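You operate a simulated robot arm through the tools that you are given. There is no shell and no other tool. Be economical: measure what you need, move in short steps, check, and stop when the job is done.

Carry out the task below with a simulated robot arm. There is one attempt and no reset: what you move stays moved.

## Task
Measure the white double plug's cable and clamp the round die of that size in the holder.
Fine: use the blue gauge; it stays closed on the cable.

The check looks at the end state, three seconds after you hand in, the way a careful person would. Anything else that was tipped, shoved, dropped, spilled or broken makes it a failure.

## Robot
A 6-joint arm with a two-finger parallel gripper, fixed in place. Base frame: the origin is at the foot of the arm, x ahead of it, y to its left, z up; the work surface is at about z = 0.85. Readings come in m, degrees, newtons and seconds.
With the tool pointing down near the work surface it reaches from about 0.24 to 0.64 m from the base axis. Its first joint turns from -66.0 to 66.0 degrees. Payload 2.7 kg.
The tool frame sits at the grasp point between the pads (the TCP): z along the fingers, y along the line on which they close. The tips reach 0.023 m beyond it. The gripper opens to 0.094 m. The fingers are 0.038 m wide and 0.01 m thick; the gripper's body (0.054 by 0.096 m) begins 0.039 m behind the TCP.
Orientation is that of the tool frame in the base frame, as a unit quaternion [w, x, y, z]. With the fingers straight down and closing along the base's y, the tool's x points along the base's -x, its y along +y and its z along -z.

## Interface
- The arm moves only by the tool move_arm. Its argument "moves" is a list of rows, each a list of 6 numbers: the shift along the tool's x, y, z in m, then the turn, a rotation vector about the tool's x, y, z in degrees. In form: [[tx, ty, tz, ax, ay, az], ...]. A call has 1 to 8 rows; each row is the pose to reach, as a shift and turn from the pose commanded when the call began, along the tool's axes at that moment. "claw" is the finger opening in m, from 0 to 0.094, set as the call begins (left out, the last holds). A row lasts 0.2 s, in which the tool goes at most 0.05 m and 8.6 degrees; a call with a longer step from one row to the next is refused whole, and so is a gripper value outside its range. Where a pose cannot be reached the arm comes as near as it can. A force on the tool above 50 N (or 10 N above the force at the start of the call, whichever is more), or a blocked arm, ends the call early, and 0.2 s more pass. Each finger travels about 0.045 m/s and halts on what it meets, pressing with about 23 N; the grip force reading is that of the motor and also rises with nothing between the fingers. The clock runs only during rows and for 0.2 s after the last one: add rows that repeat a pose to give the fingers time. It gives the time, the measured TCP pose, the force on the tool (base axes), the opening and the grip force at its end, in the units of the frame above (readings bear some noise), with the torque about the TCP (base axes, N m) and any sound that the robot's microphone picked up.
- Cameras (640 x 400 px; columns grow to the right, rows downward): "scene" is fixed at [0.0826, -0.4448, 1.3894]; the picture's right is [0.65, -0.76, 0.00], its down [-0.53, -0.44, -0.73] and it looks along [0.55, 0.47, -0.69] (base axes); focal length 310 px, centre (320, 200). "wrist" rides on the gripper at [0.086, 0.016, -0.074] in the tool frame; the picture's right is [-0.18, 0.98, 0.00], its down [-0.58, -0.11, -0.81] and it looks along [-0.79, -0.15, 0.59] (tool axes); focal length 243 px, centre (320, 200).
- snapshot(camera): a new picture of that camera. The clock stands still meanwhile.
- probe_pixels(camera, pixels): for up to 12 pixels [column, row] of the newest picture of that camera ("zoom" is the newest enlarged one), the place [x, y, z] in the base frame of the surface seen there, good to about 0.002 m. The clock stands still meanwhile.
- inspect(camera, box): a new picture of the part [left, top, right, bottom] of that camera's present view, enlarged. The clock stands still meanwhile.
- job_done(): hands the job in; it is judged then, once.

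Keep the steps short. Do not move on a guess: measure, check each grasp and each placing, and mend mistakes. In all there are 80 turns and 34 pictures (those below and enlarged ones count). Leave the gripper open and the arm clear of the work at the hand-in unless told otherwise, and finish with a single line.

The tools are called after ">>>" by a JSON object that holds its "name" and its "arguments". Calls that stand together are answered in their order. move_arm: Moves the arm, as the interface text tells. Its arguments: {"type":"object","properties":{"moves":{"type":"array"},"claw":{"type":"number"}},"required":["moves"]} The other tools are called the same way: snapshot (camera) takes a picture; probe_pixels (camera, pixels) gives the place of the surface under pixels of a picture; inspect (camera, box) takes an enlarged picture of a part of a camera's view; job_done () hands the job in.

At the start:

```text
time: 0.0
tcp_pos: [0.3448, -0.1385, 1.1568]
orientation: [0.0, 0.0, 1.0, 0.0]
wrist_force: [0.1, 0.0, -0.2]
ft_torque: [0.01, 0.02, 0.02]
finger_gap: 0.0943
gripper_force: 0.0
```

scene: 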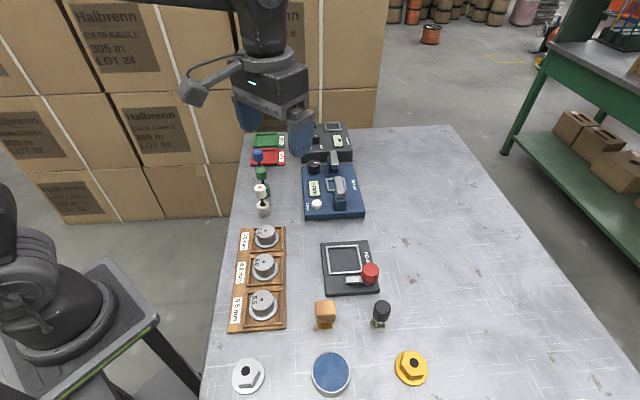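
wrist: 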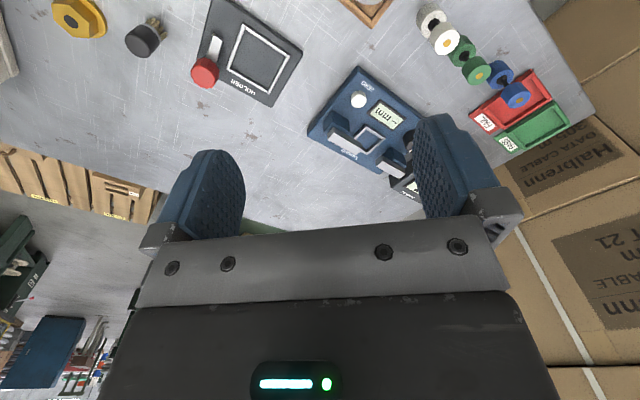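

I see a blue gauge near (333,190), three double plugs near (262,190), dies in a tray near (262,275) and a holder near (350,268). I'll enlarge these areas first.

>>> {"name": "inspect", "arguments": {"camera": "scene", "box": [230, 110, 390, 230]}}

>>> {"name": "inspect", "arguments": {"camera": "scene", "box": [220, 215, 400, 335]}}

```text
3.33 times, centred on (310, 170) of scene
```

zoom: 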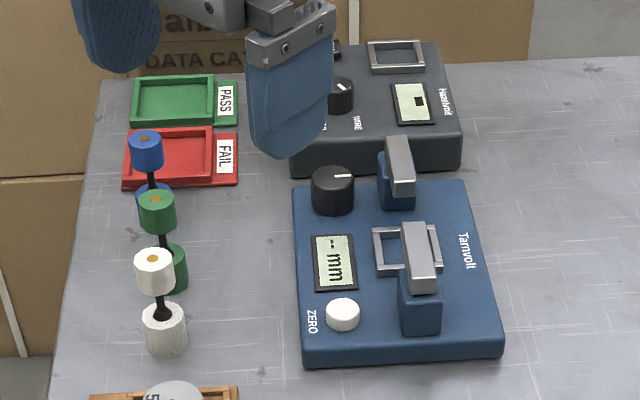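

```text
3.33 times, centred on (310, 275) of scene
```

zoom: 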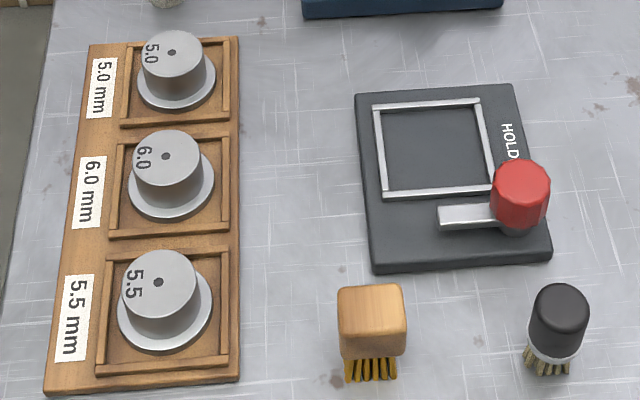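

Next I'll probe the die tops, the holder frame, its lever and the red knob in the last enlargement. I'll also probe the gauge and plugs in the scene picture.

>>> {"name": "probe_pixels", "arguments": {"camera": "zoom", "pixels": [[171, 52], [166, 157], [158, 282], [378, 108], [478, 102], [490, 186], [386, 194], [432, 150], [522, 180], [455, 215], [372, 310], [380, 260]]}}

>>> {"name": "probe_pixels", "arguments": {"camera": "scene", "pixels": [[258, 155], [262, 173], [260, 188], [264, 207], [332, 156], [337, 184], [313, 158], [315, 203], [314, 187], [323, 183], [335, 205], [360, 170]]}}

```text
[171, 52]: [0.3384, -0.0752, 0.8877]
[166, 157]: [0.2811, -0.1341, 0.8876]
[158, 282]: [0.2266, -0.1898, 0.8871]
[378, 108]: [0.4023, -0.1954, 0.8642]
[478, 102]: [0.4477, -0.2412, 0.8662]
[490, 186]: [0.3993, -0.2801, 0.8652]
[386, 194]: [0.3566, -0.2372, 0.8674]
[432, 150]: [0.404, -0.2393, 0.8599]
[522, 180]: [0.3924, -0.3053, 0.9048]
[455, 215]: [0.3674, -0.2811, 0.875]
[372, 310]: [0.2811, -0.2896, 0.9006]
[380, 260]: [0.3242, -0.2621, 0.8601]
```

```text
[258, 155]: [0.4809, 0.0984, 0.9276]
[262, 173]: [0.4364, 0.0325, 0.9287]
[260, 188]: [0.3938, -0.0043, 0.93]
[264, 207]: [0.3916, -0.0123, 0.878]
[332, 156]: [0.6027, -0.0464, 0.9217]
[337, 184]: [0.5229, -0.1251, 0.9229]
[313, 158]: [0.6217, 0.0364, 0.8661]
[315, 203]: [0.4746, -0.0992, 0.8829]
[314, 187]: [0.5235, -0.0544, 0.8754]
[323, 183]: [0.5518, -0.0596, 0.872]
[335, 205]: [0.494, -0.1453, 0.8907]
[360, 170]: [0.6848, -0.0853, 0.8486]
```

The layout is turned about 45°. I'll enlarge the gauge and plugs through the wrist camera.

>>> {"name": "inspect", "arguments": {"camera": "wrist", "box": [290, 50, 450, 200]}}

>>> {"name": "inspect", "arguments": {"camera": "wrist", "box": [400, 0, 560, 150]}}

```text
2.67 times, centred on (370, 125) of wrist
```

zoom: 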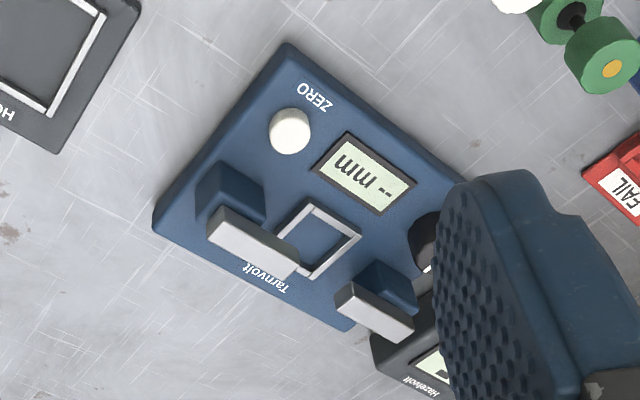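

```text
2.67 times, centred on (480, 75) of wrist
```

zoom: 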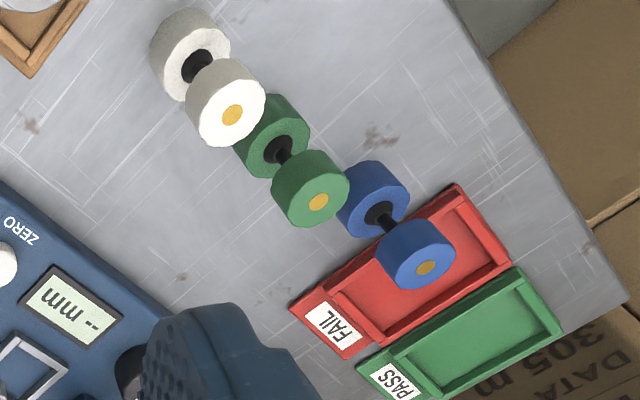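

The gauge is a blue base with two metal-tipped posts, a square seat, a ZERO button, a knob and a display reading "-- mm". I'll go closer, to about (0.385, -0.068, 1.037), to see how the jaws work. Everything on the table is under 0.94 high.

>>> {"name": "move_arm", "arguments": {"moves": [[-0.013, 0.023, 0.033, 0, 0, 0], [-0.026, 0.046, 0.066, 0, 0, 0], [-0.04, 0.07, 0.1, 0, 0, 0], [-0.04, 0.07, 0.12, 0, 0, 0]]}}

>>> {"name": "inspect", "arguments": {"camera": "wrist", "box": [220, 60, 420, 230]}}

```text
time: 1.0
tcp_pos: [0.3862, -0.0679, 1.0375]
orientation: [0.0, 0.0, 1.0, 0.0]
wrist_force: [0.7, -0.2, -0.5]
ft_torque: [-0.01, 0.0, 0.01]
finger_gap: 0.094
gripper_force: 0.1
```

```text
2.35 times, centred on (320, 145) of wrist
```

zoom: 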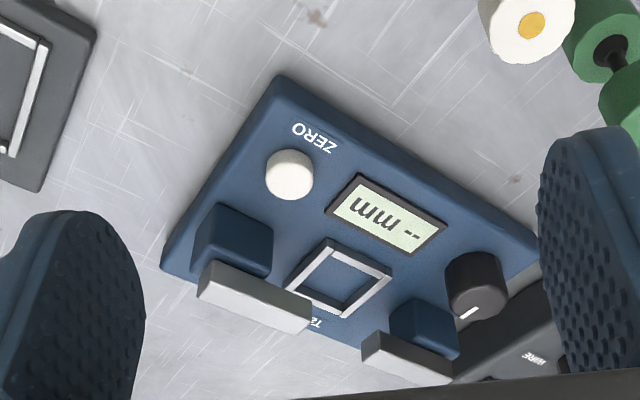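

I'll probe the gauge from this view: the jaw bars, seat corners, knob, ZERO button and base corners.

>>> {"name": "probe_pixels", "arguments": {"camera": "zoom", "pixels": [[205, 275], [300, 320], [305, 300], [215, 262], [370, 345], [450, 378], [455, 350], [400, 300], [475, 270], [330, 243], [388, 275], [345, 310]]}}

>>> {"name": "probe_pixels", "arguments": {"camera": "zoom", "pixels": [[292, 285], [340, 278], [230, 225], [195, 235], [268, 250], [288, 168], [275, 95], [165, 265], [530, 250], [470, 316], [505, 290], [355, 325]]}}

>>> {"name": "inspect", "arguments": {"camera": "scene", "box": [295, 145, 375, 225]}}

```text
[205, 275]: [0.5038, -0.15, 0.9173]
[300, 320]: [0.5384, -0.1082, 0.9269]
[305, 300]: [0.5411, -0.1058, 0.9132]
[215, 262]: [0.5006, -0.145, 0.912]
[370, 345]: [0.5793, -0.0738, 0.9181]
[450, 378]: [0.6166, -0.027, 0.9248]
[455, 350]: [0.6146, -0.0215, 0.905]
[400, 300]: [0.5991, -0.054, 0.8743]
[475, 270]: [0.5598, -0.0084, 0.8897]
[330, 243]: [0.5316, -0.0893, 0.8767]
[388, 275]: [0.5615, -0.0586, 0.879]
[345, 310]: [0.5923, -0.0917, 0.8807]
```

```text
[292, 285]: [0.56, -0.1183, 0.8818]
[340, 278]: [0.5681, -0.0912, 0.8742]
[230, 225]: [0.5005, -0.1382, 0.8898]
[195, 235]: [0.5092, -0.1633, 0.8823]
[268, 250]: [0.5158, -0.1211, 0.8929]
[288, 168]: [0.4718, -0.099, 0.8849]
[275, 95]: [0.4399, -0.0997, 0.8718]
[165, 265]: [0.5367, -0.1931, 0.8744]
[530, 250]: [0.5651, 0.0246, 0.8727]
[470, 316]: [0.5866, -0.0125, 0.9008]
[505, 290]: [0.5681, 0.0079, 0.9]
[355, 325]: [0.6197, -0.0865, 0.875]
```

```text
5.00 times, centred on (335, 185) of scene
```

zoom: 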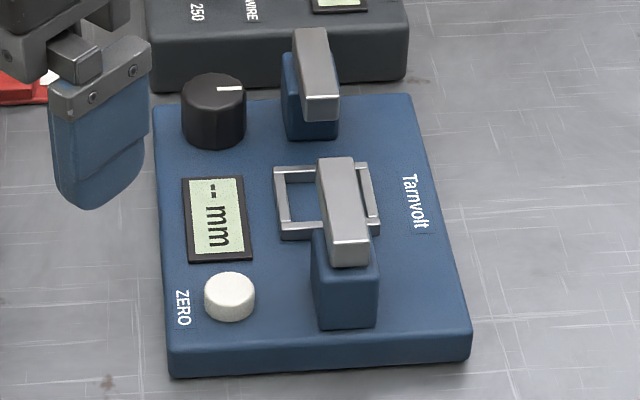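

Both jaws are symmetric about the seat centre, about (0.561, -0.089). The knob is probably what closes them. I'll probe the knob top's edges, the post and the Hazelvolt heights in this enlargement.

>>> {"name": "probe_pixels", "arguments": {"camera": "zoom", "pixels": [[186, 85], [242, 87], [214, 77], [214, 96], [233, 89], [213, 86], [312, 60], [322, 100], [308, 125], [350, 45], [230, 50], [340, 180]]}}

>>> {"name": "probe_pixels", "arguments": {"camera": "scene", "pixels": [[316, 137], [340, 130], [338, 142], [248, 190], [268, 189], [260, 183], [260, 199], [264, 209], [260, 184]]}}

>>> {"name": "inspect", "arguments": {"camera": "scene", "box": [240, 110, 360, 220]}}

```text
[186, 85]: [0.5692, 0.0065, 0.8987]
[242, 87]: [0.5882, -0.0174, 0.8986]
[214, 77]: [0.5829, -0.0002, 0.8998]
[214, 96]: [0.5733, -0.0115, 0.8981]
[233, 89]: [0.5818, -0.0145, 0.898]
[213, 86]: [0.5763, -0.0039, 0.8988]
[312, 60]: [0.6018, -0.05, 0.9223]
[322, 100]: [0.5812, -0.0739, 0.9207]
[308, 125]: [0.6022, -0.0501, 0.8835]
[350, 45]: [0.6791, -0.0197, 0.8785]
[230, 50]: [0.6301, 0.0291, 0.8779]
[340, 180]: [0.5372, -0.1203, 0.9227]
```

```text
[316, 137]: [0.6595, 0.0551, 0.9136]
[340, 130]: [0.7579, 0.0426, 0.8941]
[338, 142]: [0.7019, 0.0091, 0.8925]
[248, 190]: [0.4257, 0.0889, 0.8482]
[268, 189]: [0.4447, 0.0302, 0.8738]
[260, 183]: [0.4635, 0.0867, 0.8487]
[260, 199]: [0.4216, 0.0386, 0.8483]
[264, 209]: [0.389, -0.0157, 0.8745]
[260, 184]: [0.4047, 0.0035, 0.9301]
```

```text
3.64 times, centred on (300, 165) of scene
```

zoom: 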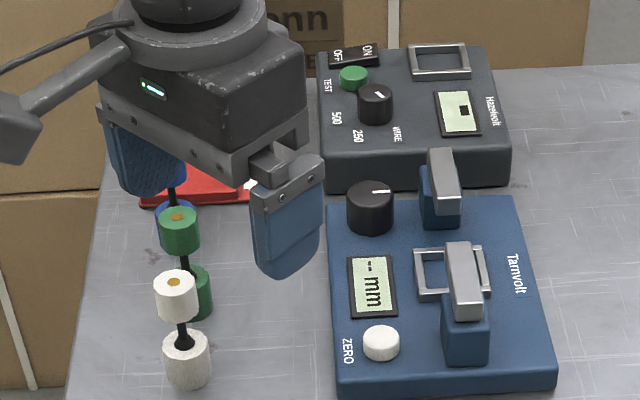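

The knob is centred at about (0.578, -0.005) with radius 0.016 and top at z 0.899. I'll first test it on the empty gauge, which also checks the zero. I'll move above it, yawed 45°, with the claw at 0.06.

>>> {"name": "move_arm", "arguments": {"moves": [[-0.035, 0.012, 0.0, 0, 0, 7.5], [-0.07, 0.024, 0.0, 0, 0, 15], [-0.105, 0.036, 0.01, 0, 0, 22.5], [-0.14, 0.048, 0.03, 0, 0, 30], [-0.17, 0.058, 0.05, 0, 0, 37.5], [-0.193, 0.0635, 0.077, 0, 0, 45], [-0.193, 0.0635, 0.077, 0, 0, 45]], "claw": 0.06}}

>>> {"name": "inspect", "arguments": {"camera": "scene", "box": [240, 100, 400, 220]}}

```text
time: 2.6
tcp_pos: [0.5772, -0.0053, 0.9612]
orientation: [0.0, 0.384, 0.923, 0.0]
wrist_force: [0.2, 0.3, -0.2]
ft_torque: [0.02, -0.02, 0.03]
finger_gap: 0.0601
gripper_force: 0.0
```

```text
3.33 times, centred on (320, 160) of scene
```

zoom: 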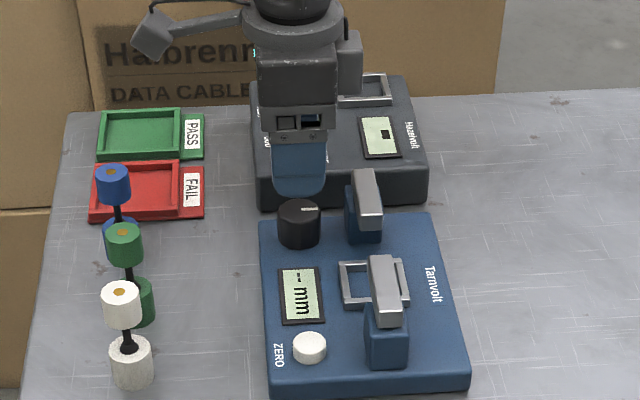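

The tool is aligned over the knob. I'll descend 0.058 m to z 0.903 and close on the knob.

>>> {"name": "move_arm", "arguments": {"moves": [[0, 0, 0.03, 0, 0, 0], [0, 0, 0.058, 0, 0, 0]]}}

>>> {"name": "move_arm", "arguments": {"moves": [[0, 0, 0, 0, 0, 0], [0, 0, 0, 0, 0, 0], [0, 0, 0, 0, 0, 0]], "claw": 0.02}}

```text
time: 3.2
tcp_pos: [0.5787, -0.0044, 0.9028]
orientation: [-0.001, 0.383, 0.924, 0.0]
wrist_force: [-0.6, -0.1, -0.6]
ft_torque: [-0.03, -0.02, -0.01]
finger_gap: 0.0599
gripper_force: 0.1
```

```text
time: 4.0
tcp_pos: [0.5741, -0.006, 0.9018]
orientation: [-0.004, 0.385, 0.923, -0.004]
wrist_force: [-28.9, -23.5, 5.4]
ft_torque: [-0.61, 0.17, -0.14]
finger_gap: 0.0333
gripper_force: 45.4
```

I grip the knob at a gap of 0.033, but there is about 37 N side force along the closing line. I'm slightly off-centre, so I'll shift 4 mm along tool -y.

>>> {"name": "move_arm", "arguments": {"moves": [[0, -0.002, 0, 0, 0, 0], [0, -0.004, 0, 0, 0, 0]]}}

```text
time: 4.6
tcp_pos: [0.574, -0.0079, 0.9024]
orientation: [-0.002, 0.384, 0.923, 0.0]
wrist_force: [-11.8, -16.5, -3.8]
ft_torque: [0.09, 1.0, -0.11]
finger_gap: 0.0332
gripper_force: 45.4
```

Force is down to 20 N. I'll shift 2 mm more, then turn the knob 15° to try it.

>>> {"name": "move_arm", "arguments": {"moves": [[0, -0.002, 0, 0, 0, 0], [0, -0.002, 0, 0, 0, 8], [0, -0.002, 0, 0, 0, 16]]}}

>>> {"name": "inspect", "arguments": {"camera": "scene", "box": [280, 130, 400, 220]}}

```text
time: 5.4
tcp_pos: [0.574, -0.0071, 0.902]
orientation: [0.001, 0.508, 0.861, 0.001]
wrist_force: [7.1, -1.1, -13.7]
ft_torque: [0.46, 0.12, 0.01]
finger_gap: 0.0331
gripper_force: 45.1
```

```text
4.44 times, centred on (340, 175) of scene
```

zoom: 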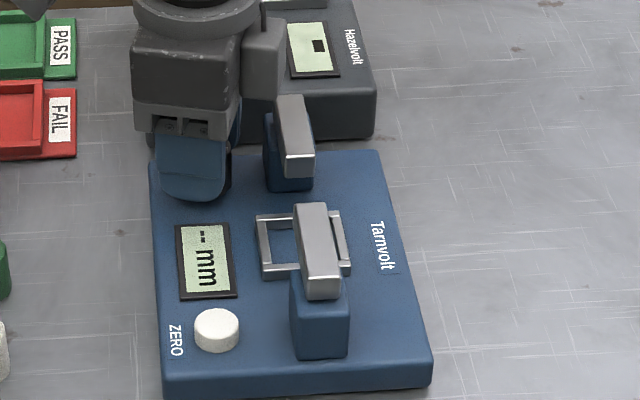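

The gap between the jaws looks smaller. I'll probe the inner bar ends.

>>> {"name": "probe_pixels", "arguments": {"camera": "zoom", "pixels": [[300, 150], [298, 166], [310, 207], [318, 278], [318, 290], [290, 100]]}}

```text
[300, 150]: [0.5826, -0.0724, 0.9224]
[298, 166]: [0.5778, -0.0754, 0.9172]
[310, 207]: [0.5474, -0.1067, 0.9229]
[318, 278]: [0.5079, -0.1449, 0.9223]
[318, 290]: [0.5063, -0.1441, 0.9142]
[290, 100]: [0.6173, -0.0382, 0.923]
```

The jaws do seem to close with a clockwise turn. I'll turn 40° more and look again.

>>> {"name": "move_arm", "arguments": {"moves": [[0, 0, 0, 0, 0, 8], [0, 0, 0, 0, 0, 16], [0, 0, 0, 0, 0, 24], [0, 0, 0, 0, 0, 32], [0, 0, 0, 0, 0, 40]]}}

>>> {"name": "inspect", "arguments": {"camera": "scene", "box": [280, 130, 400, 220]}}

```text
time: 6.6
tcp_pos: [0.575, -0.0067, 0.9023]
orientation: [0.002, 0.772, 0.635, 0.004]
wrist_force: [28.7, 15.1, -19.5]
ft_torque: [-0.17, -0.29, 0.07]
finger_gap: 0.0334
gripper_force: 45.0
```

```text
4.44 times, centred on (340, 175) of scene
```

zoom: 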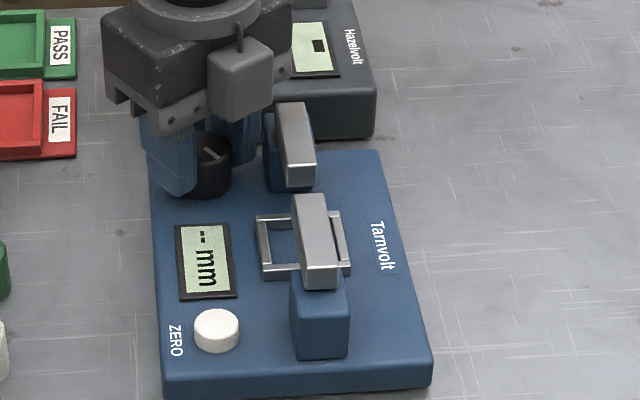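

The knob closes both jaws. I've turned 56° so far and the gap is still open. I'll turn 56° more with a small re-centring towards +tool y.

>>> {"name": "move_arm", "arguments": {"moves": [[0.001, 0.002, -0.001, 0, 0, 8], [0.001, 0.002, -0.001, 0, 0, 16], [0.001, 0.002, -0.001, 0, 0, 24], [0.001, 0.002, -0.001, 0, 0, 32], [0.001, 0.002, -0.001, 0, 0, 40], [0.001, 0.002, -0.001, 0, 0, 48], [0.001, 0.002, -0.001, 0, 0, 56]]}}

>>> {"name": "inspect", "arguments": {"camera": "scene", "box": [280, 130, 400, 220]}}

```text
time: 8.2
tcp_pos: [0.5764, -0.0074, 0.902]
orientation: [0.001, 0.98, 0.198, 0.002]
wrist_force: [22.5, 12.9, -17.4]
ft_torque: [0.2, -0.33, -0.03]
finger_gap: 0.0335
gripper_force: 44.9
```

```text
4.44 times, centred on (340, 175) of scene
```

zoom: 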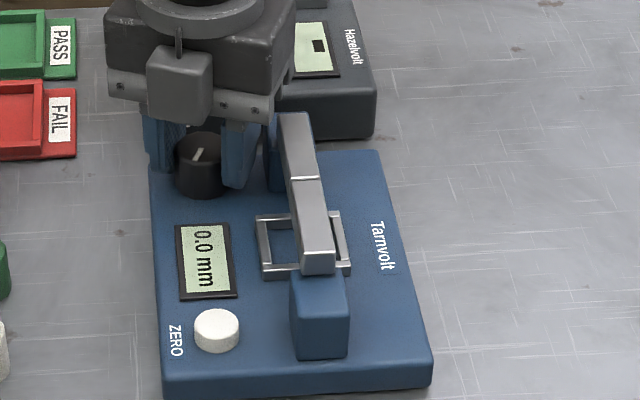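

The jaws are shut on nothing and the display reads 0.0 mm, so the gauge is honest and ZERO isn't needed. I'll turn the knob back the full 112°.

>>> {"name": "move_arm", "arguments": {"moves": [[0, 0, 0, 0, 0, -8], [0, 0, 0, 0, 0, -16], [0, 0, 0, 0, 0, -24], [0, 0, 0, 0, 0, -32], [0, 0, 0, 0, 0, -40], [0, 0, 0, 0, 0, -48], [0, 0, 0, 0, 0, -56]]}}

>>> {"name": "move_arm", "arguments": {"moves": [[0, 0, 0, 0, 0, -8], [0, 0, 0, 0, 0, -16], [0, 0, 0, 0, 0, -24], [0, 0, 0, 0, 0, -32], [0, 0, 0, 0, 0, -40], [0, 0, 0, 0, 0, -48], [0, 0, 0, 0, 0, -56]]}}

```text
time: 9.8
tcp_pos: [0.5752, -0.0073, 0.9033]
orientation: [0.0, 0.771, 0.637, 0.001]
wrist_force: [11.6, 16.2, -6.9]
ft_torque: [0.78, -0.15, -0.03]
finger_gap: 0.0331
gripper_force: 44.9
```

```text
time: 11.4
tcp_pos: [0.5751, -0.0075, 0.9032]
orientation: [0.0, 0.382, 0.924, 0.001]
wrist_force: [1.5, 15.0, 7.1]
ft_torque: [0.8, 0.33, 0.04]
finger_gap: 0.0331
gripper_force: 45.0
```

I'll release and rise 0.12 m, then check that the jaws are open.

>>> {"name": "move_arm", "arguments": {"moves": [[0, 0, 0, 0, 0, 0], [0, 0, 0, 0, 0, 0], [0, 0, -0.02, 0, 0, 0], [0, 0, -0.06, 0, 0, 0], [0, 0, -0.1, 0, 0, 0], [0, 0, -0.12, 0, 0, 0]], "claw": 0.06}}

>>> {"name": "inspect", "arguments": {"camera": "scene", "box": [230, 130, 390, 230]}}

```text
time: 12.8
tcp_pos: [0.5767, -0.0092, 1.0237]
orientation: [0.0, 0.382, 0.924, 0.001]
wrist_force: [0.1, 0.1, -0.6]
ft_torque: [0.01, -0.03, 0.0]
finger_gap: 0.0601
gripper_force: 0.1
```

```text
4.00 times, centred on (310, 180) of scene
```

zoom: 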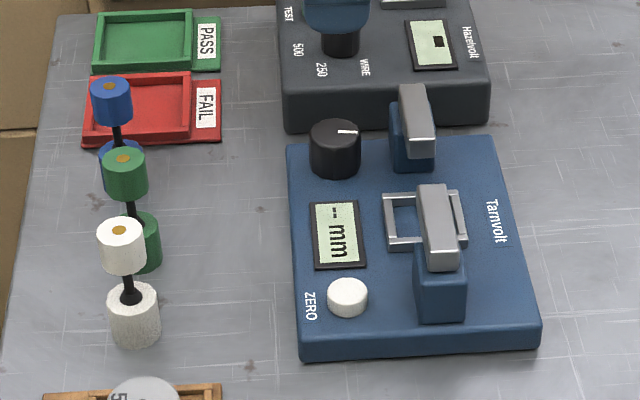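

Jaws are back open. Next I'll measure the white plug (both cylinders and the cable) and the current bar ends and seat.

>>> {"name": "probe_pixels", "arguments": {"camera": "zoom", "pixels": [[100, 232], [143, 232], [120, 222], [120, 243], [122, 268], [110, 300], [155, 300], [133, 340], [129, 283], [112, 296]]}}

>>> {"name": "probe_pixels", "arguments": {"camera": "zoom", "pixels": [[420, 148], [405, 150], [435, 148], [432, 188], [405, 220], [386, 198], [465, 245], [392, 247], [460, 192], [410, 196], [437, 262]]}}

```text
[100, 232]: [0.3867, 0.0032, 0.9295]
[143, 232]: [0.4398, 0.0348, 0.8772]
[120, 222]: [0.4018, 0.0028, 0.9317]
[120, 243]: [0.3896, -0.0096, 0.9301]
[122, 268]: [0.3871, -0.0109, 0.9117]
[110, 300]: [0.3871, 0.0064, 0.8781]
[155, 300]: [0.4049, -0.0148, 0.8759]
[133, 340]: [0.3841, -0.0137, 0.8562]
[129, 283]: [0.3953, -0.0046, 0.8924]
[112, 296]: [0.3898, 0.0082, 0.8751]
```

```text
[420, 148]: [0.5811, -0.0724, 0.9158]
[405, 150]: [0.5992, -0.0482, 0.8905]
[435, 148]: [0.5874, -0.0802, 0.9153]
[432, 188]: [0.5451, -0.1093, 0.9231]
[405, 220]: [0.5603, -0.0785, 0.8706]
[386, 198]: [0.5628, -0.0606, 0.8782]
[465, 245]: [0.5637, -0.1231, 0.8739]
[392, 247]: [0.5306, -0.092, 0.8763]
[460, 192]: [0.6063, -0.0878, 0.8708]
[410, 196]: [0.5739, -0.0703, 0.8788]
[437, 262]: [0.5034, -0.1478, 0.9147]
```

The white plug's axis is at about (0.3955, -0.004), with the top at 0.930 and radius about 0.013. The seat centre is at about (0.562, -0.090). I'll travel high to above the white plug and rotate so the fingers close across the row, clear of the green plug.

>>> {"name": "move_arm", "arguments": {"moves": [[0.022, -0.021, 0, 0, 0, -8], [0.044, -0.042, 0, 0, 0, -16], [0.066, -0.063, 0, 0, 0, -24], [0.088, -0.083, 0, 0, 0, -32], [0.11, -0.104, 0, 0, 0, -40], [0.1315, -0.1245, 0, 0, 0, -48], [0.1315, -0.1245, 0, 0, 0, -56]]}}

>>> {"name": "move_arm", "arguments": {"moves": [[0, 0, 0, 0, 0, -8], [0, 0, 0, 0, 0, -16], [0, 0, 0, 0, 0, -24], [0, 0, 0, 0, 0, -32], [0, 0, 0, 0, 0, -34], [0, 0, 0, 0, 0, -34]]}}

```text
time: 14.4
tcp_pos: [0.3933, -0.0025, 1.0237]
orientation: [0.0, -0.098, 0.995, 0.0]
wrist_force: [-0.5, -0.3, 0.6]
ft_torque: [0.01, 0.03, -0.03]
finger_gap: 0.0602
gripper_force: 0.1
```

```text
time: 15.8
tcp_pos: [0.3938, -0.0031, 1.0243]
orientation: [0.0, -0.384, 0.924, 0.0]
wrist_force: [-0.3, -0.5, -0.2]
ft_torque: [-0.01, 0.02, -0.02]
finger_gap: 0.0599
gripper_force: 0.2
```

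I'm above the plug. I'll descend 0.1 m to z 0.924, correct y by 2 mm, then look.

>>> {"name": "move_arm", "arguments": {"moves": [[0, -0.0018, 0.03, 0, 0, 0], [0, -0.0018, 0.06, 0, 0, 0], [0, -0.0018, 0.08, 0, 0, 0], [0, -0.0018, 0.1, 0, 0, 0]]}}

>>> {"name": "inspect", "arguments": {"camera": "scene", "box": [200, 140, 320, 230]}}

```text
time: 16.8
tcp_pos: [0.3959, -0.004, 0.9234]
orientation: [0.0, -0.383, 0.924, 0.0]
wrist_force: [-0.4, -0.5, -0.1]
ft_torque: [0.0, 0.02, -0.03]
finger_gap: 0.0601
gripper_force: 0.1
```

```text
4.44 times, centred on (260, 185) of scene
```

zoom: 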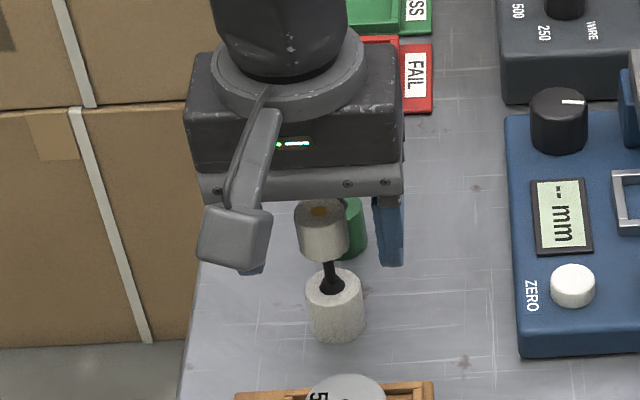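

The plug sits between the fingers. I'll close.

>>> {"name": "move_arm", "arguments": {"moves": [[0, 0, 0, 0, 0, 0], [0, 0, 0, 0, 0, 0], [0, 0, 0, 0, 0, 0], [0, 0, 0, 0, 0, 0]], "claw": 0.01}}

```text
time: 17.8
tcp_pos: [0.3943, -0.0042, 0.9229]
orientation: [0.0, -0.383, 0.924, 0.0]
wrist_force: [-0.1, 0.8, 0.6]
ft_torque: [0.04, 0.01, 0.0]
finger_gap: 0.0251
gripper_force: 22.4
```

I have it at a gap of 0.025. I'll lift 0.11 m and check that it hangs straight.

>>> {"name": "move_arm", "arguments": {"moves": [[0, 0, -0.02, 0, 0, 0], [0, 0, -0.05, 0, 0, 0], [0, 0, -0.08, 0, 0, 0], [0, 0, -0.11, 0, 0, 0], [0, 0, -0.11, 0, 0, 0]]}}

>>> {"name": "inspect", "arguments": {"camera": "scene", "box": [200, 110, 360, 230]}}

```text
time: 19.0
tcp_pos: [0.3942, -0.0054, 1.0331]
orientation: [0.0, -0.382, 0.924, 0.0]
wrist_force: [0.3, 0.2, -2.1]
ft_torque: [-0.02, -0.01, 0.0]
finger_gap: 0.0249
gripper_force: 23.0
```

```text
3.33 times, centred on (280, 170) of scene
```

zoom: 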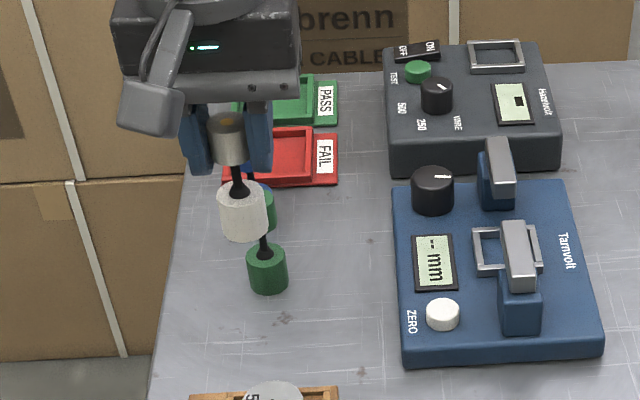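

It hangs straight and its bottom is near z 0.96. I'll carry it over the seat centre (0.562, -0.090) at this height.

>>> {"name": "move_arm", "arguments": {"moves": [[-0.0098, -0.03, 0, 0, 0, 0], [-0.0196, -0.06, 0, 0, 0, 0], [-0.0294, -0.09, 0, 0, 0, 0], [-0.0392, -0.12, 0, 0, 0, 0], [-0.049, -0.15, 0, 0, 0, 0], [-0.0587, -0.1789, 0, 0, 0, 0], [-0.0587, -0.1789, 0, 0, 0, 0]]}}

>>> {"name": "inspect", "arguments": {"camera": "scene", "box": [280, 110, 400, 220]}}

```text
time: 20.6
tcp_pos: [0.5639, -0.089, 1.0308]
orientation: [0.0, -0.382, 0.924, 0.0]
wrist_force: [0.6, -0.5, -1.2]
ft_torque: [-0.02, -0.02, 0.01]
finger_gap: 0.0251
gripper_force: 23.3
```

```text
3.64 times, centred on (340, 165) of scene
```

zoom: 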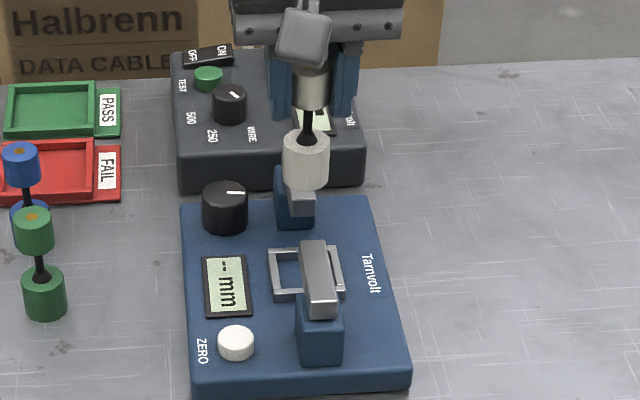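

I'll probe the lower plug's front surface to get its axis.

>>> {"name": "probe_pixels", "arguments": {"camera": "zoom", "pixels": [[305, 165], [304, 180], [286, 160], [326, 160], [310, 95]]}}

```text
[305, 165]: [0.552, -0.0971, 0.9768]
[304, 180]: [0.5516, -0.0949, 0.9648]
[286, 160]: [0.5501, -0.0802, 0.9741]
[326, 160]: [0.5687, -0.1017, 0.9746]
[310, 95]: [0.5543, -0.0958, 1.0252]
```

The axis is at about (0.562, -0.088), within 2 mm of the seat. I'll descend 0.07 m with a 1 mm correction, then slowly to contact (expected near TCP z 0.946).

>>> {"name": "move_arm", "arguments": {"moves": [[0.001, -0.001, 0.02, 0, 0, 0], [0.001, -0.001, 0.04, 0, 0, 0], [0.001, -0.001, 0.06, 0, 0, 0], [0.001, -0.001, 0.07, 0, 0, 0]]}}

>>> {"name": "inspect", "arguments": {"camera": "scene", "box": [290, 130, 390, 210]}}

```text
time: 21.6
tcp_pos: [0.5637, -0.0915, 0.9617]
orientation: [0.001, -0.383, 0.924, 0.0]
wrist_force: [-0.2, 0.4, -1.0]
ft_torque: [-0.04, 0.01, 0.01]
finger_gap: 0.025
gripper_force: 22.5
```

```text
5.00 times, centred on (340, 170) of scene
```

zoom: 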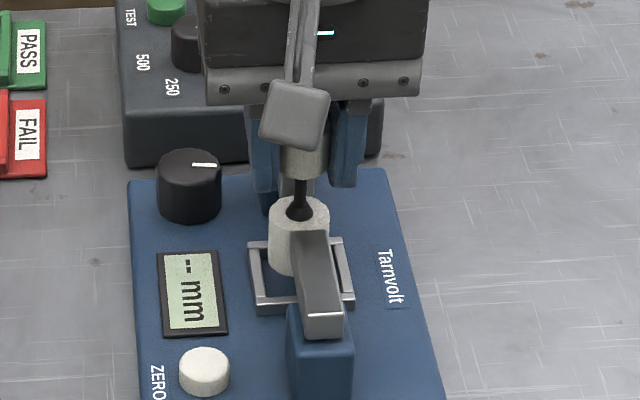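

It lines up between the seat sides. I'll descend another 15 mm in small steps.

>>> {"name": "move_arm", "arguments": {"moves": [[0, 0, 0.004, 0, 0, 0], [0, 0, 0.008, 0, 0, 0], [0, 0, 0.012, 0, 0, 0], [0, 0, 0.015, 0, 0, 0], [0, 0, 0.015, 0, 0, 0]]}}

```text
time: 22.8
tcp_pos: [0.5642, -0.0913, 0.9474]
orientation: [0.001, -0.383, 0.924, -0.001]
wrist_force: [-0.6, 0.2, -1.0]
ft_torque: [0.01, 0.01, 0.04]
finger_gap: 0.0252
gripper_force: 22.7
```

No contact yet at 0.947, so I'll go 1 mm at a time.

>>> {"name": "move_arm", "arguments": {"moves": [[0, 0, 0.001, 0, 0, 0], [0, 0, 0.002, 0, 0, 0], [0, 0, 0.003, 0, 0, 0], [0, 0, 0.003, 0, 0, 0]]}}

>>> {"name": "inspect", "arguments": {"camera": "scene", "box": [290, 130, 390, 210]}}

```text
time: 23.8
tcp_pos: [0.5635, -0.0912, 0.9451]
orientation: [0.0, -0.383, 0.924, -0.001]
wrist_force: [-1.4, 0.7, 6.8]
ft_torque: [0.04, 0.0, 0.0]
finger_gap: 0.0249
gripper_force: 23.9
```

```text
5.00 times, centred on (340, 170) of scene
```

zoom: 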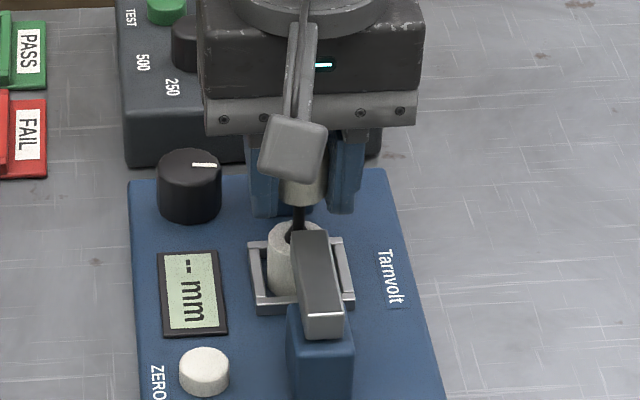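

There is about 7 N contact at z 0.945 and the plug is inside the seat. I'll release and rise 0.1 m.

>>> {"name": "move_arm", "arguments": {"moves": [[0, 0, -0.002, 0, 0, 0], [0, 0, -0.002, 0, 0, 0], [0, 0, -0.002, 0, 0, 0], [0, 0, -0.012, 0, 0, 0], [0, 0, -0.04, 0, 0, 0], [0, 0, -0.08, 0, 0, 0], [0, 0, -0.1, 0, 0, 0]], "claw": 0.06}}

>>> {"name": "inspect", "arguments": {"camera": "scene", "box": [290, 130, 390, 210]}}

```text
time: 25.4
tcp_pos: [0.5659, -0.0904, 1.0456]
orientation: [0.0, -0.382, 0.924, 0.001]
wrist_force: [0.4, -0.3, 0.1]
ft_torque: [0.01, 0.0, -0.03]
finger_gap: 0.06
gripper_force: 0.1
```

```text
5.00 times, centred on (340, 170) of scene
```

zoom: 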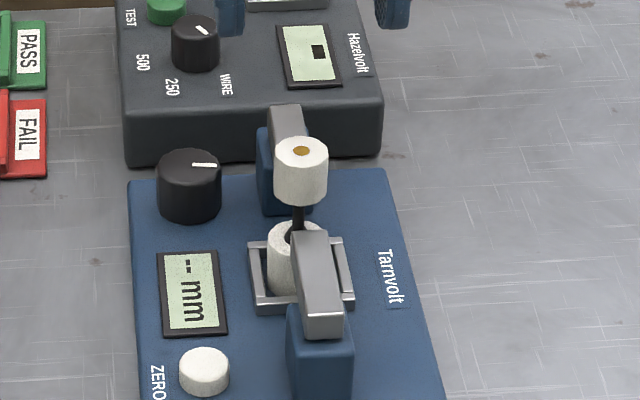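

The plug stands upright in the seat. I'll go back above the knob at (0.575, -0.0075), rotating +90° to the orientation that worked before.

>>> {"name": "move_arm", "arguments": {"moves": [[-0.011, 0.009, 0, 0, 0, 8], [-0.022, 0.018, 0, 0, 0, 16], [-0.033, 0.026, 0, 0, 0, 24], [-0.044, 0.035, 0, 0, 0, 32], [-0.055, 0.044, 0, 0, 0, 40], [-0.065, 0.0523, 0, 0, 0, 48], [-0.065, 0.0523, 0, 0, 0, 56]]}}

>>> {"name": "move_arm", "arguments": {"moves": [[0, 0, 0, 0, 0, 8], [0, 0, 0, 0, 0, 16], [0, 0, 0, 0, 0, 24], [0, 0, 0, 0, 0, 32], [0, 0, 0, 0, 0, 34], [0, 0, 0, 0, 0, 34]]}}

```text
time: 27.0
tcp_pos: [0.5729, -0.0072, 1.0451]
orientation: [-0.001, 0.097, 0.995, 0.001]
wrist_force: [0.2, 0.2, 0.0]
ft_torque: [0.02, 0.01, 0.01]
finger_gap: 0.06
gripper_force: 0.0
```

```text
time: 28.4
tcp_pos: [0.5728, -0.0076, 1.044]
orientation: [0.001, 0.383, 0.924, -0.001]
wrist_force: [0.4, 0.4, -1.1]
ft_torque: [-0.05, -0.03, -0.02]
finger_gap: 0.0601
gripper_force: 0.0
```

I'll descend 0.141 m to z 0.903 with a 2 mm correction, then grip the knob.

>>> {"name": "move_arm", "arguments": {"moves": [[-0.0016, 0.0016, 0.04, 0, 0, 0], [-0.0016, 0.0016, 0.08, 0, 0, 0], [-0.0016, 0.0016, 0.11, 0, 0, 0], [-0.0016, 0.0016, 0.13, 0, 0, 0], [-0.0016, 0.0016, 0.141, 0, 0, 0]]}}

>>> {"name": "move_arm", "arguments": {"moves": [[0, 0, 0, 0, 0, 0], [0, 0, 0, 0, 0, 0], [0, 0, 0, 0, 0, 0]], "claw": 0.02}}

```text
time: 29.6
tcp_pos: [0.5741, -0.0096, 0.9029]
orientation: [0.001, 0.383, 0.924, 0.0]
wrist_force: [-0.9, 1.7, 0.9]
ft_torque: [0.0, 0.01, 0.01]
finger_gap: 0.0599
gripper_force: 0.0
```

```text
time: 30.4
tcp_pos: [0.5762, -0.0075, 0.9037]
orientation: [0.0, 0.383, 0.924, 0.001]
wrist_force: [5.9, 3.6, -5.1]
ft_torque: [-0.05, -0.5, 0.01]
finger_gap: 0.033
gripper_force: 44.8
```

Well centred on the knob. I'll turn 56° and then 32°, watching force and torque.

>>> {"name": "move_arm", "arguments": {"moves": [[0, 0, 0, 0, 0, 8], [0, 0, 0, 0, 0, 16], [0, 0, 0, 0, 0, 24], [0, 0, 0, 0, 0, 32], [0, 0, 0, 0, 0, 40], [0, 0, 0, 0, 0, 48], [0, 0, 0, 0, 0, 56]]}}

>>> {"name": "move_arm", "arguments": {"moves": [[0, 0, 0, 0, 0, 8], [0, 0, 0, 0, 0, 16], [0, 0, 0, 0, 0, 24], [0, 0, 0, 0, 0, 32]]}}

>>> {"name": "inspect", "arguments": {"camera": "scene", "box": [290, 130, 390, 210]}}

```text
time: 32.0
tcp_pos: [0.5752, -0.0082, 0.9039]
orientation: [0.001, 0.773, 0.635, 0.001]
wrist_force: [14.8, -0.2, -7.1]
ft_torque: [-0.13, -0.1, -0.03]
finger_gap: 0.0331
gripper_force: 44.8
```

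```text
time: 33.0
tcp_pos: [0.5757, -0.0073, 0.9042]
orientation: [0.001, 0.918, 0.397, 0.001]
wrist_force: [20.5, -2.0, -8.1]
ft_torque: [-0.84, 0.31, 0.0]
finger_gap: 0.0331
gripper_force: 45.4
```

```text
5.00 times, centred on (340, 170) of scene
```

zoom: 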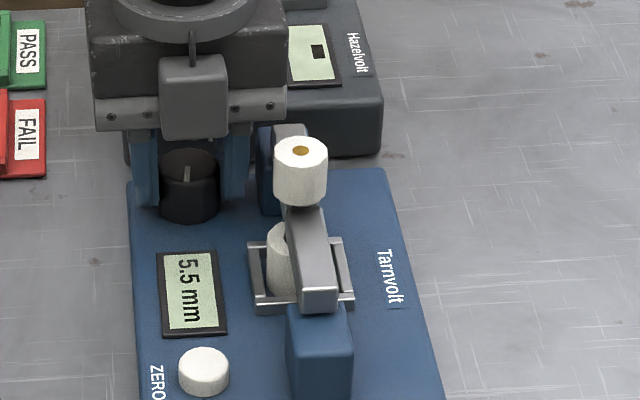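

It reads 5.5 mm. I'll turn 6° more to be sure the jaws are seated on the cable and the number holds.

>>> {"name": "move_arm", "arguments": {"moves": [[0, 0, 0, 0, 0, 6], [0, 0, 0, 0, 0, 6]]}}

>>> {"name": "inspect", "arguments": {"camera": "scene", "box": [290, 130, 390, 210]}}

```text
time: 33.6
tcp_pos: [0.576, -0.009, 0.9034]
orientation: [0.001, 0.937, 0.349, 0.001]
wrist_force: [22.5, -4.4, -9.6]
ft_torque: [-0.63, 0.01, 0.18]
finger_gap: 0.0328
gripper_force: 45.0
```

```text
5.00 times, centred on (340, 170) of scene
```

zoom: 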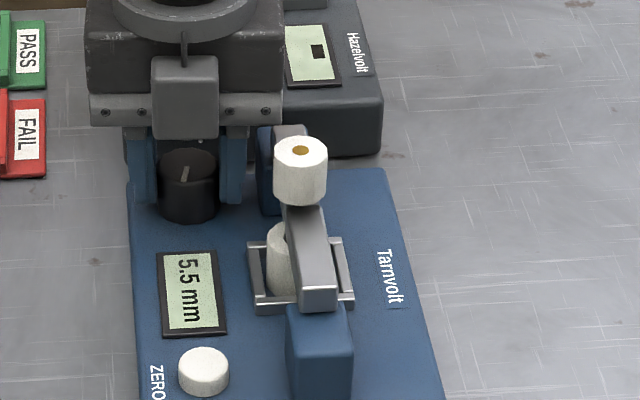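

The reading holds at 5.5 with torque building, so the jaws are firm on the cable. The rear post is close to a finger, so I'll open only to 0.040 and rise straight up.

>>> {"name": "move_arm", "arguments": {"moves": [[0, 0, 0, 0, 0, 0], [0, 0, 0, 0, 0, 0], [0, 0, -0.015, 0, 0, 0], [0, 0, -0.04, 0, 0, 0], [0, 0, -0.08, 0, 0, 0], [0, 0, -0.12, 0, 0, 0], [0, 0, -0.14, 0, 0, 0]], "claw": 0.04}}

>>> {"name": "snapshot", "arguments": {"camera": "scene"}}

```text
time: 35.2
tcp_pos: [0.5743, -0.0077, 1.0446]
orientation: [0.0, 0.937, 0.35, 0.0]
wrist_force: [0.0, -0.1, 0.3]
ft_torque: [0.02, 0.01, 0.01]
finger_gap: 0.04
gripper_force: 0.0
```

```text
11 pictures are left
```

scene: 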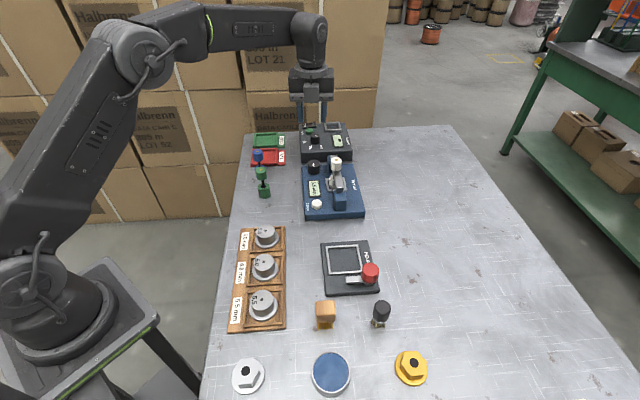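

The white plug stays clamped. The matching die is the round 5.5 one near (262,300). I'll probe its top rim, flange and tray compartment in this picture, plus the holder's knob, lever and frame.

>>> {"name": "probe_pixels", "arguments": {"camera": "scene", "pixels": [[252, 299], [271, 299], [261, 292], [261, 308], [262, 299], [252, 312], [275, 306], [264, 319], [262, 315], [281, 300], [247, 300], [262, 326]]}}

>>> {"name": "probe_pixels", "arguments": {"camera": "scene", "pixels": [[370, 266], [363, 267], [377, 268], [370, 263], [370, 278], [348, 280], [358, 279], [347, 276], [344, 258], [330, 249], [358, 246], [332, 272]]}}

>>> {"name": "inspect", "arguments": {"camera": "scene", "box": [320, 235, 390, 300]}}

```text
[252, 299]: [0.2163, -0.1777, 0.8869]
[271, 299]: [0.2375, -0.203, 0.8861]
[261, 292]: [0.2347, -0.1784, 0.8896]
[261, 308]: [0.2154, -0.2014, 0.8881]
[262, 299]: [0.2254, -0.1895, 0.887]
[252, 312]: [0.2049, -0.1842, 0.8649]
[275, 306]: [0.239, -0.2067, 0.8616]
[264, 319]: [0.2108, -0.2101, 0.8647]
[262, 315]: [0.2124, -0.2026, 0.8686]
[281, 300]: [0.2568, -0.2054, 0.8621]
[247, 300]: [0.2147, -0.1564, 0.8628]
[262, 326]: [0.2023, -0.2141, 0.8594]
```

```text
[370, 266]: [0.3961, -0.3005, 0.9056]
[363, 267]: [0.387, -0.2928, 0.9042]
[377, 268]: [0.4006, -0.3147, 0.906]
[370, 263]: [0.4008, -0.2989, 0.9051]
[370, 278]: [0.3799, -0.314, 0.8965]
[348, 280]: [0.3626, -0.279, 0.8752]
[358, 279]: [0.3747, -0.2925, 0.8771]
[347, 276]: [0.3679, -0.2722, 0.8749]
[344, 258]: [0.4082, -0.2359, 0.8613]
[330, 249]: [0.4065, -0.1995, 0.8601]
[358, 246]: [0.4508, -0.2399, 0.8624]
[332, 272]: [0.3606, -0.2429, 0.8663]
```

```text
6.15 times, centred on (355, 268) of scene
```

zoom: 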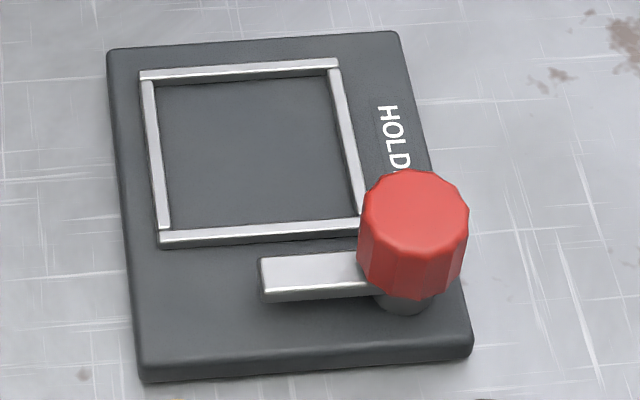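

The 5.5 die is centred at about (0.226, -0.190), cylinder radius 0.0165, top z 0.888, flange top about 0.867. The holder seat centre is at (0.4015, -0.2385) and the red knob at (0.396, -0.304). The lever points at about 140° and needs to swing to about 85°. I'll travel high toward the die while rotating back.

>>> {"name": "move_arm", "arguments": {"moves": [[-0.03, -0.007, 0, 0, 0, -8], [-0.06, -0.014, 0, 0, 0, -16], [-0.09, -0.021, 0, 0, 0, -24], [-0.12, -0.028, 0, 0, 0, -32], [-0.15, -0.035, 0, 0, 0, -40], [-0.18, -0.042, 0, 0, 0, -48], [-0.21, -0.049, 0, 0, 0, -56], [-0.24, -0.057, 0, 0, 0, -64]], "claw": 0.06}}

```text
time: 37.0
tcp_pos: [0.3546, -0.1224, 1.0437]
orientation: [0.0, 0.608, 0.794, 0.0]
wrist_force: [-0.2, 0.0, -0.5]
ft_torque: [-0.01, 0.02, -0.02]
finger_gap: 0.0605
gripper_force: 0.0
```

I'm halfway. I'll finish over the die and turn the remaining -30°.

>>> {"name": "move_arm", "arguments": {"moves": [[-0.0064, -0.0284, 0, 0, 0, -7], [-0.0127, -0.0567, 0, 0, 0, -14], [-0.0191, -0.0851, 0, 0, 0, -21], [-0.0254, -0.1134, 0, 0, 0, -28], [-0.0318, -0.1418, 0, 0, 0, -30], [-0.0318, -0.1418, 0, 0, 0, -30]]}}

```text
time: 38.4
tcp_pos: [0.2269, -0.1899, 1.0447]
orientation: [0.001, 0.382, 0.924, 0.0]
wrist_force: [-0.5, -0.1, -0.5]
ft_torque: [-0.01, 0.01, -0.03]
finger_gap: 0.06
gripper_force: 0.2
```

I'm centred over the die. I'll descend 0.148 m to z about 0.896, keeping the tips just above the flange.

>>> {"name": "move_arm", "arguments": {"moves": [[0, 0, 0.04, 0, 0, 0], [0, 0, 0.08, 0, 0, 0], [0, 0, 0.115, 0, 0, 0], [0, 0, 0.135, 0, 0, 0], [0, 0, 0.148, 0, 0, 0], [0, 0, 0.148, 0, 0, 0]]}}

>>> {"name": "inspect", "arguments": {"camera": "scene", "box": [210, 230, 320, 340]}}

```text
time: 39.8
tcp_pos: [0.2278, -0.1899, 0.8944]
orientation: [0.0, 0.383, 0.924, 0.0]
wrist_force: [0.1, 0.1, 0.2]
ft_torque: [0.03, 0.01, -0.01]
finger_gap: 0.0603
gripper_force: 0.0
```

```text
3.64 times, centred on (265, 285) of scene
```

zoom: 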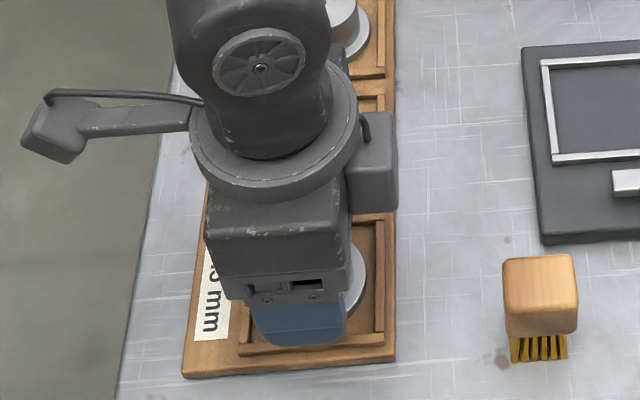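

Positioned with no contact. I'll close on the die.

>>> {"name": "move_arm", "arguments": {"moves": [[0, 0, 0, 0, 0, 0], [0, 0, 0, 0, 0, 0], [0, 0, 0, 0, 0, 0]], "claw": 0.02}}

```text
time: 40.6
tcp_pos: [0.228, -0.1889, 0.8952]
orientation: [0.0, 0.383, 0.924, 0.0]
wrist_force: [-0.8, -0.2, 0.3]
ft_torque: [0.03, 0.01, 0.03]
finger_gap: 0.0389
gripper_force: 23.2
```

It grips at 0.039 with 23 N. I'll lift 0.08 m and look.

>>> {"name": "move_arm", "arguments": {"moves": [[0, 0, -0.01, 0, 0, 0], [0, 0, -0.03, 0, 0, 0], [0, 0, -0.06, 0, 0, 0], [0, 0, -0.08, 0, 0, 0], [0, 0, -0.08, 0, 0, 0]]}}

>>> {"name": "snapshot", "arguments": {"camera": "scene"}}

```text
time: 41.8
tcp_pos: [0.2269, -0.1911, 0.9751]
orientation: [-0.001, 0.382, 0.924, 0.0]
wrist_force: [0.5, -0.1, -2.7]
ft_torque: [-0.02, -0.02, 0.0]
finger_gap: 0.0391
gripper_force: 22.8
```

```text
8 pictures are left
```

scene: 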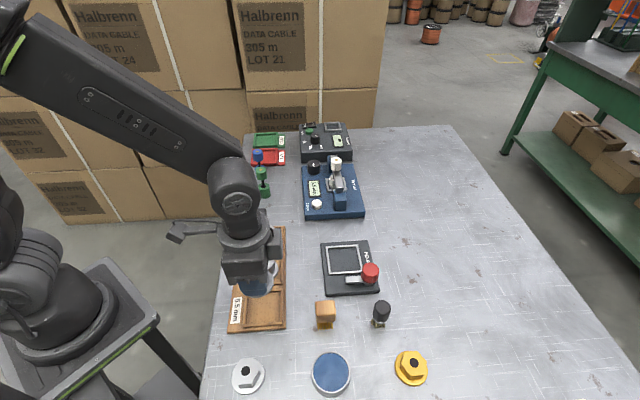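

The die is out and its compartment is empty. I'll probe the seat's centre and its frame bars again in this picture for accurate placing.

>>> {"name": "probe_pixels", "arguments": {"camera": "scene", "pixels": [[344, 259.5], [329, 250], [356, 248], [360, 269.5], [331, 271.5], [342, 248.3], [358.5, 258], [328.5, 261], [346, 271.5], [270, 285], [270, 292], [262, 312]]}}

```text
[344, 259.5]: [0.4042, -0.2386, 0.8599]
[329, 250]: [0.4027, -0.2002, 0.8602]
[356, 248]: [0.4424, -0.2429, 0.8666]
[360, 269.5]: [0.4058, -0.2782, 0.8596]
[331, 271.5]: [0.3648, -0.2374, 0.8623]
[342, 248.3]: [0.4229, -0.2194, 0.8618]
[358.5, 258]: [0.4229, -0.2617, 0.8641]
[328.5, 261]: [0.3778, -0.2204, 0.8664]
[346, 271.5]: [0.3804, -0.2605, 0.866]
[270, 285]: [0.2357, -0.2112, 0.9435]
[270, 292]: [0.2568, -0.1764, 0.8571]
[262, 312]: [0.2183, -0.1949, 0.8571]
```

Seat centre is about (0.4022, -0.239) and its floor is at 0.860. The die bottom is 0.038 below the TCP, so I expect to place at TCP z 0.898. I'll carry it above the seat.

>>> {"name": "move_arm", "arguments": {"moves": [[-0.026, 0.015, 0, 0, 0, 0], [-0.0525, 0.03, 0, 0, 0, 0], [-0.079, 0.045, 0, 0, 0, 0], [-0.105, 0.06, 0, 0, 0, 0], [-0.131, 0.075, 0, 0, 0, 0], [-0.1577, 0.0898, 0, 0, 0, 0], [-0.1577, 0.0898, 0.04, 0, 0, 0], [-0.1577, 0.0898, 0.05, 0, 0, 0]]}}

>>> {"name": "inspect", "arguments": {"camera": "scene", "box": [310, 220, 400, 300]}}

```text
time: 43.6
tcp_pos: [0.4037, -0.2373, 0.9266]
orientation: [0.0, 0.383, 0.924, -0.001]
wrist_force: [-0.1, 0.0, -2.6]
ft_torque: [0.02, 0.01, -0.04]
finger_gap: 0.0387
gripper_force: 23.4
```

```text
5.00 times, centred on (355, 260) of scene
```

zoom: 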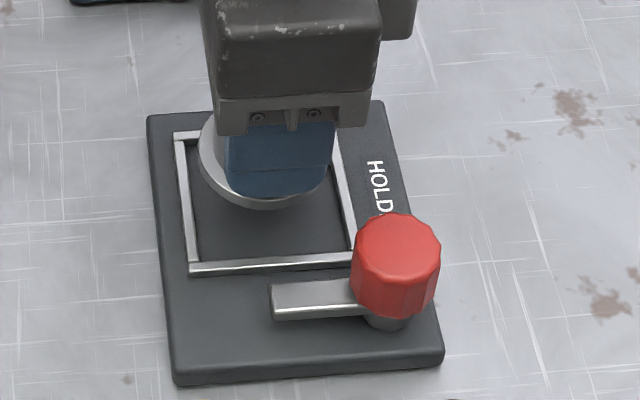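

I'll probe the flange rim and the frame bars to compare their centres.

>>> {"name": "probe_pixels", "arguments": {"camera": "zoom", "pixels": [[203, 150], [205, 172], [220, 190], [245, 201], [272, 203], [300, 198], [318, 190], [268, 265], [183, 200], [347, 210], [268, 255], [195, 200]]}}

```text
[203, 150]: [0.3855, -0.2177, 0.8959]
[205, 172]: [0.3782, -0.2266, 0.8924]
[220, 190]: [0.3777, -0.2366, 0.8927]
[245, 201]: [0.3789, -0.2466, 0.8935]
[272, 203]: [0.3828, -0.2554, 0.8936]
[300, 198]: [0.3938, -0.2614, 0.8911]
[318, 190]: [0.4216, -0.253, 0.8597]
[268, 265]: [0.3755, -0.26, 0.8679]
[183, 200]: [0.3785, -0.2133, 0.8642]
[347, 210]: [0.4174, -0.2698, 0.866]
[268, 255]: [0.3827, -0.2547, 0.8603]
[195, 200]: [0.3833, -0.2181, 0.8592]
```

The flange (r about 0.026) is within 2 mm of the seat centre. I'll shift slightly and lower to about 0.901, then feel for contact.

>>> {"name": "move_arm", "arguments": {"moves": [[0.0006, -0.0014, 0.008, 0, 0, 0], [0.0006, -0.0014, 0.016, 0, 0, 0], [0.0006, -0.0014, 0.022, 0, 0, 0], [0.0006, -0.0014, 0.025, 0, 0, 0], [0.0006, -0.0014, 0.025, 0, 0, 0]]}}

>>> {"name": "move_arm", "arguments": {"moves": [[0, 0, 0.001, 0, 0, 0], [0, 0, 0.002, 0, 0, 0], [0, 0, 0.003, 0, 0, 0], [0, 0, 0.003, 0, 0, 0]]}}

```text
time: 44.8
tcp_pos: [0.4014, -0.238, 0.9006]
orientation: [0.0, 0.383, 0.924, 0.0]
wrist_force: [0.5, -0.4, -2.6]
ft_torque: [-0.04, -0.02, 0.01]
finger_gap: 0.0389
gripper_force: 22.5
```

```text
time: 45.8
tcp_pos: [0.4011, -0.2389, 0.8981]
orientation: [0.001, 0.382, 0.924, 0.0]
wrist_force: [-7.3, 2.1, 18.7]
ft_torque: [0.04, 0.22, -0.01]
finger_gap: 0.039
gripper_force: 23.3
```

Firm contact at 0.898, the expected floor height. I'll release to 0.052 and rise.

>>> {"name": "move_arm", "arguments": {"moves": [[0, 0, -0.002, 0, 0, 0], [0, 0, -0.002, 0, 0, 0], [0, 0, -0.01, 0, 0, 0], [0, 0, -0.03, 0, 0, 0], [0, 0, -0.07, 0, 0, 0], [0, 0, -0.1, 0, 0, 0]], "claw": 0.052}}

>>> {"name": "inspect", "arguments": {"camera": "scene", "box": [310, 220, 400, 300]}}

```text
time: 47.2
tcp_pos: [0.4006, -0.2385, 0.9984]
orientation: [0.0, 0.383, 0.924, 0.0]
wrist_force: [0.1, 0.1, -0.2]
ft_torque: [0.0, 0.01, 0.01]
finger_gap: 0.0519
gripper_force: 0.1
```

```text
5.00 times, centred on (355, 260) of scene
```

zoom: 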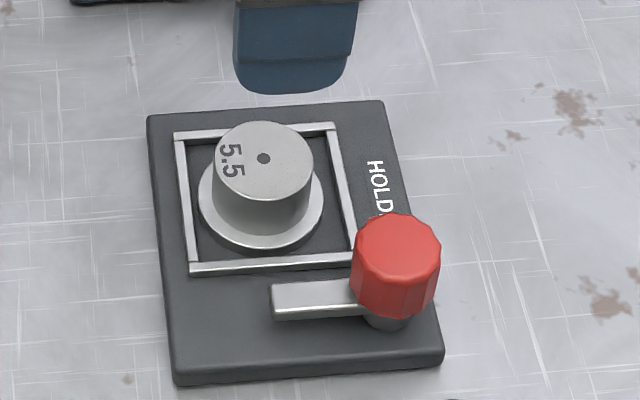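

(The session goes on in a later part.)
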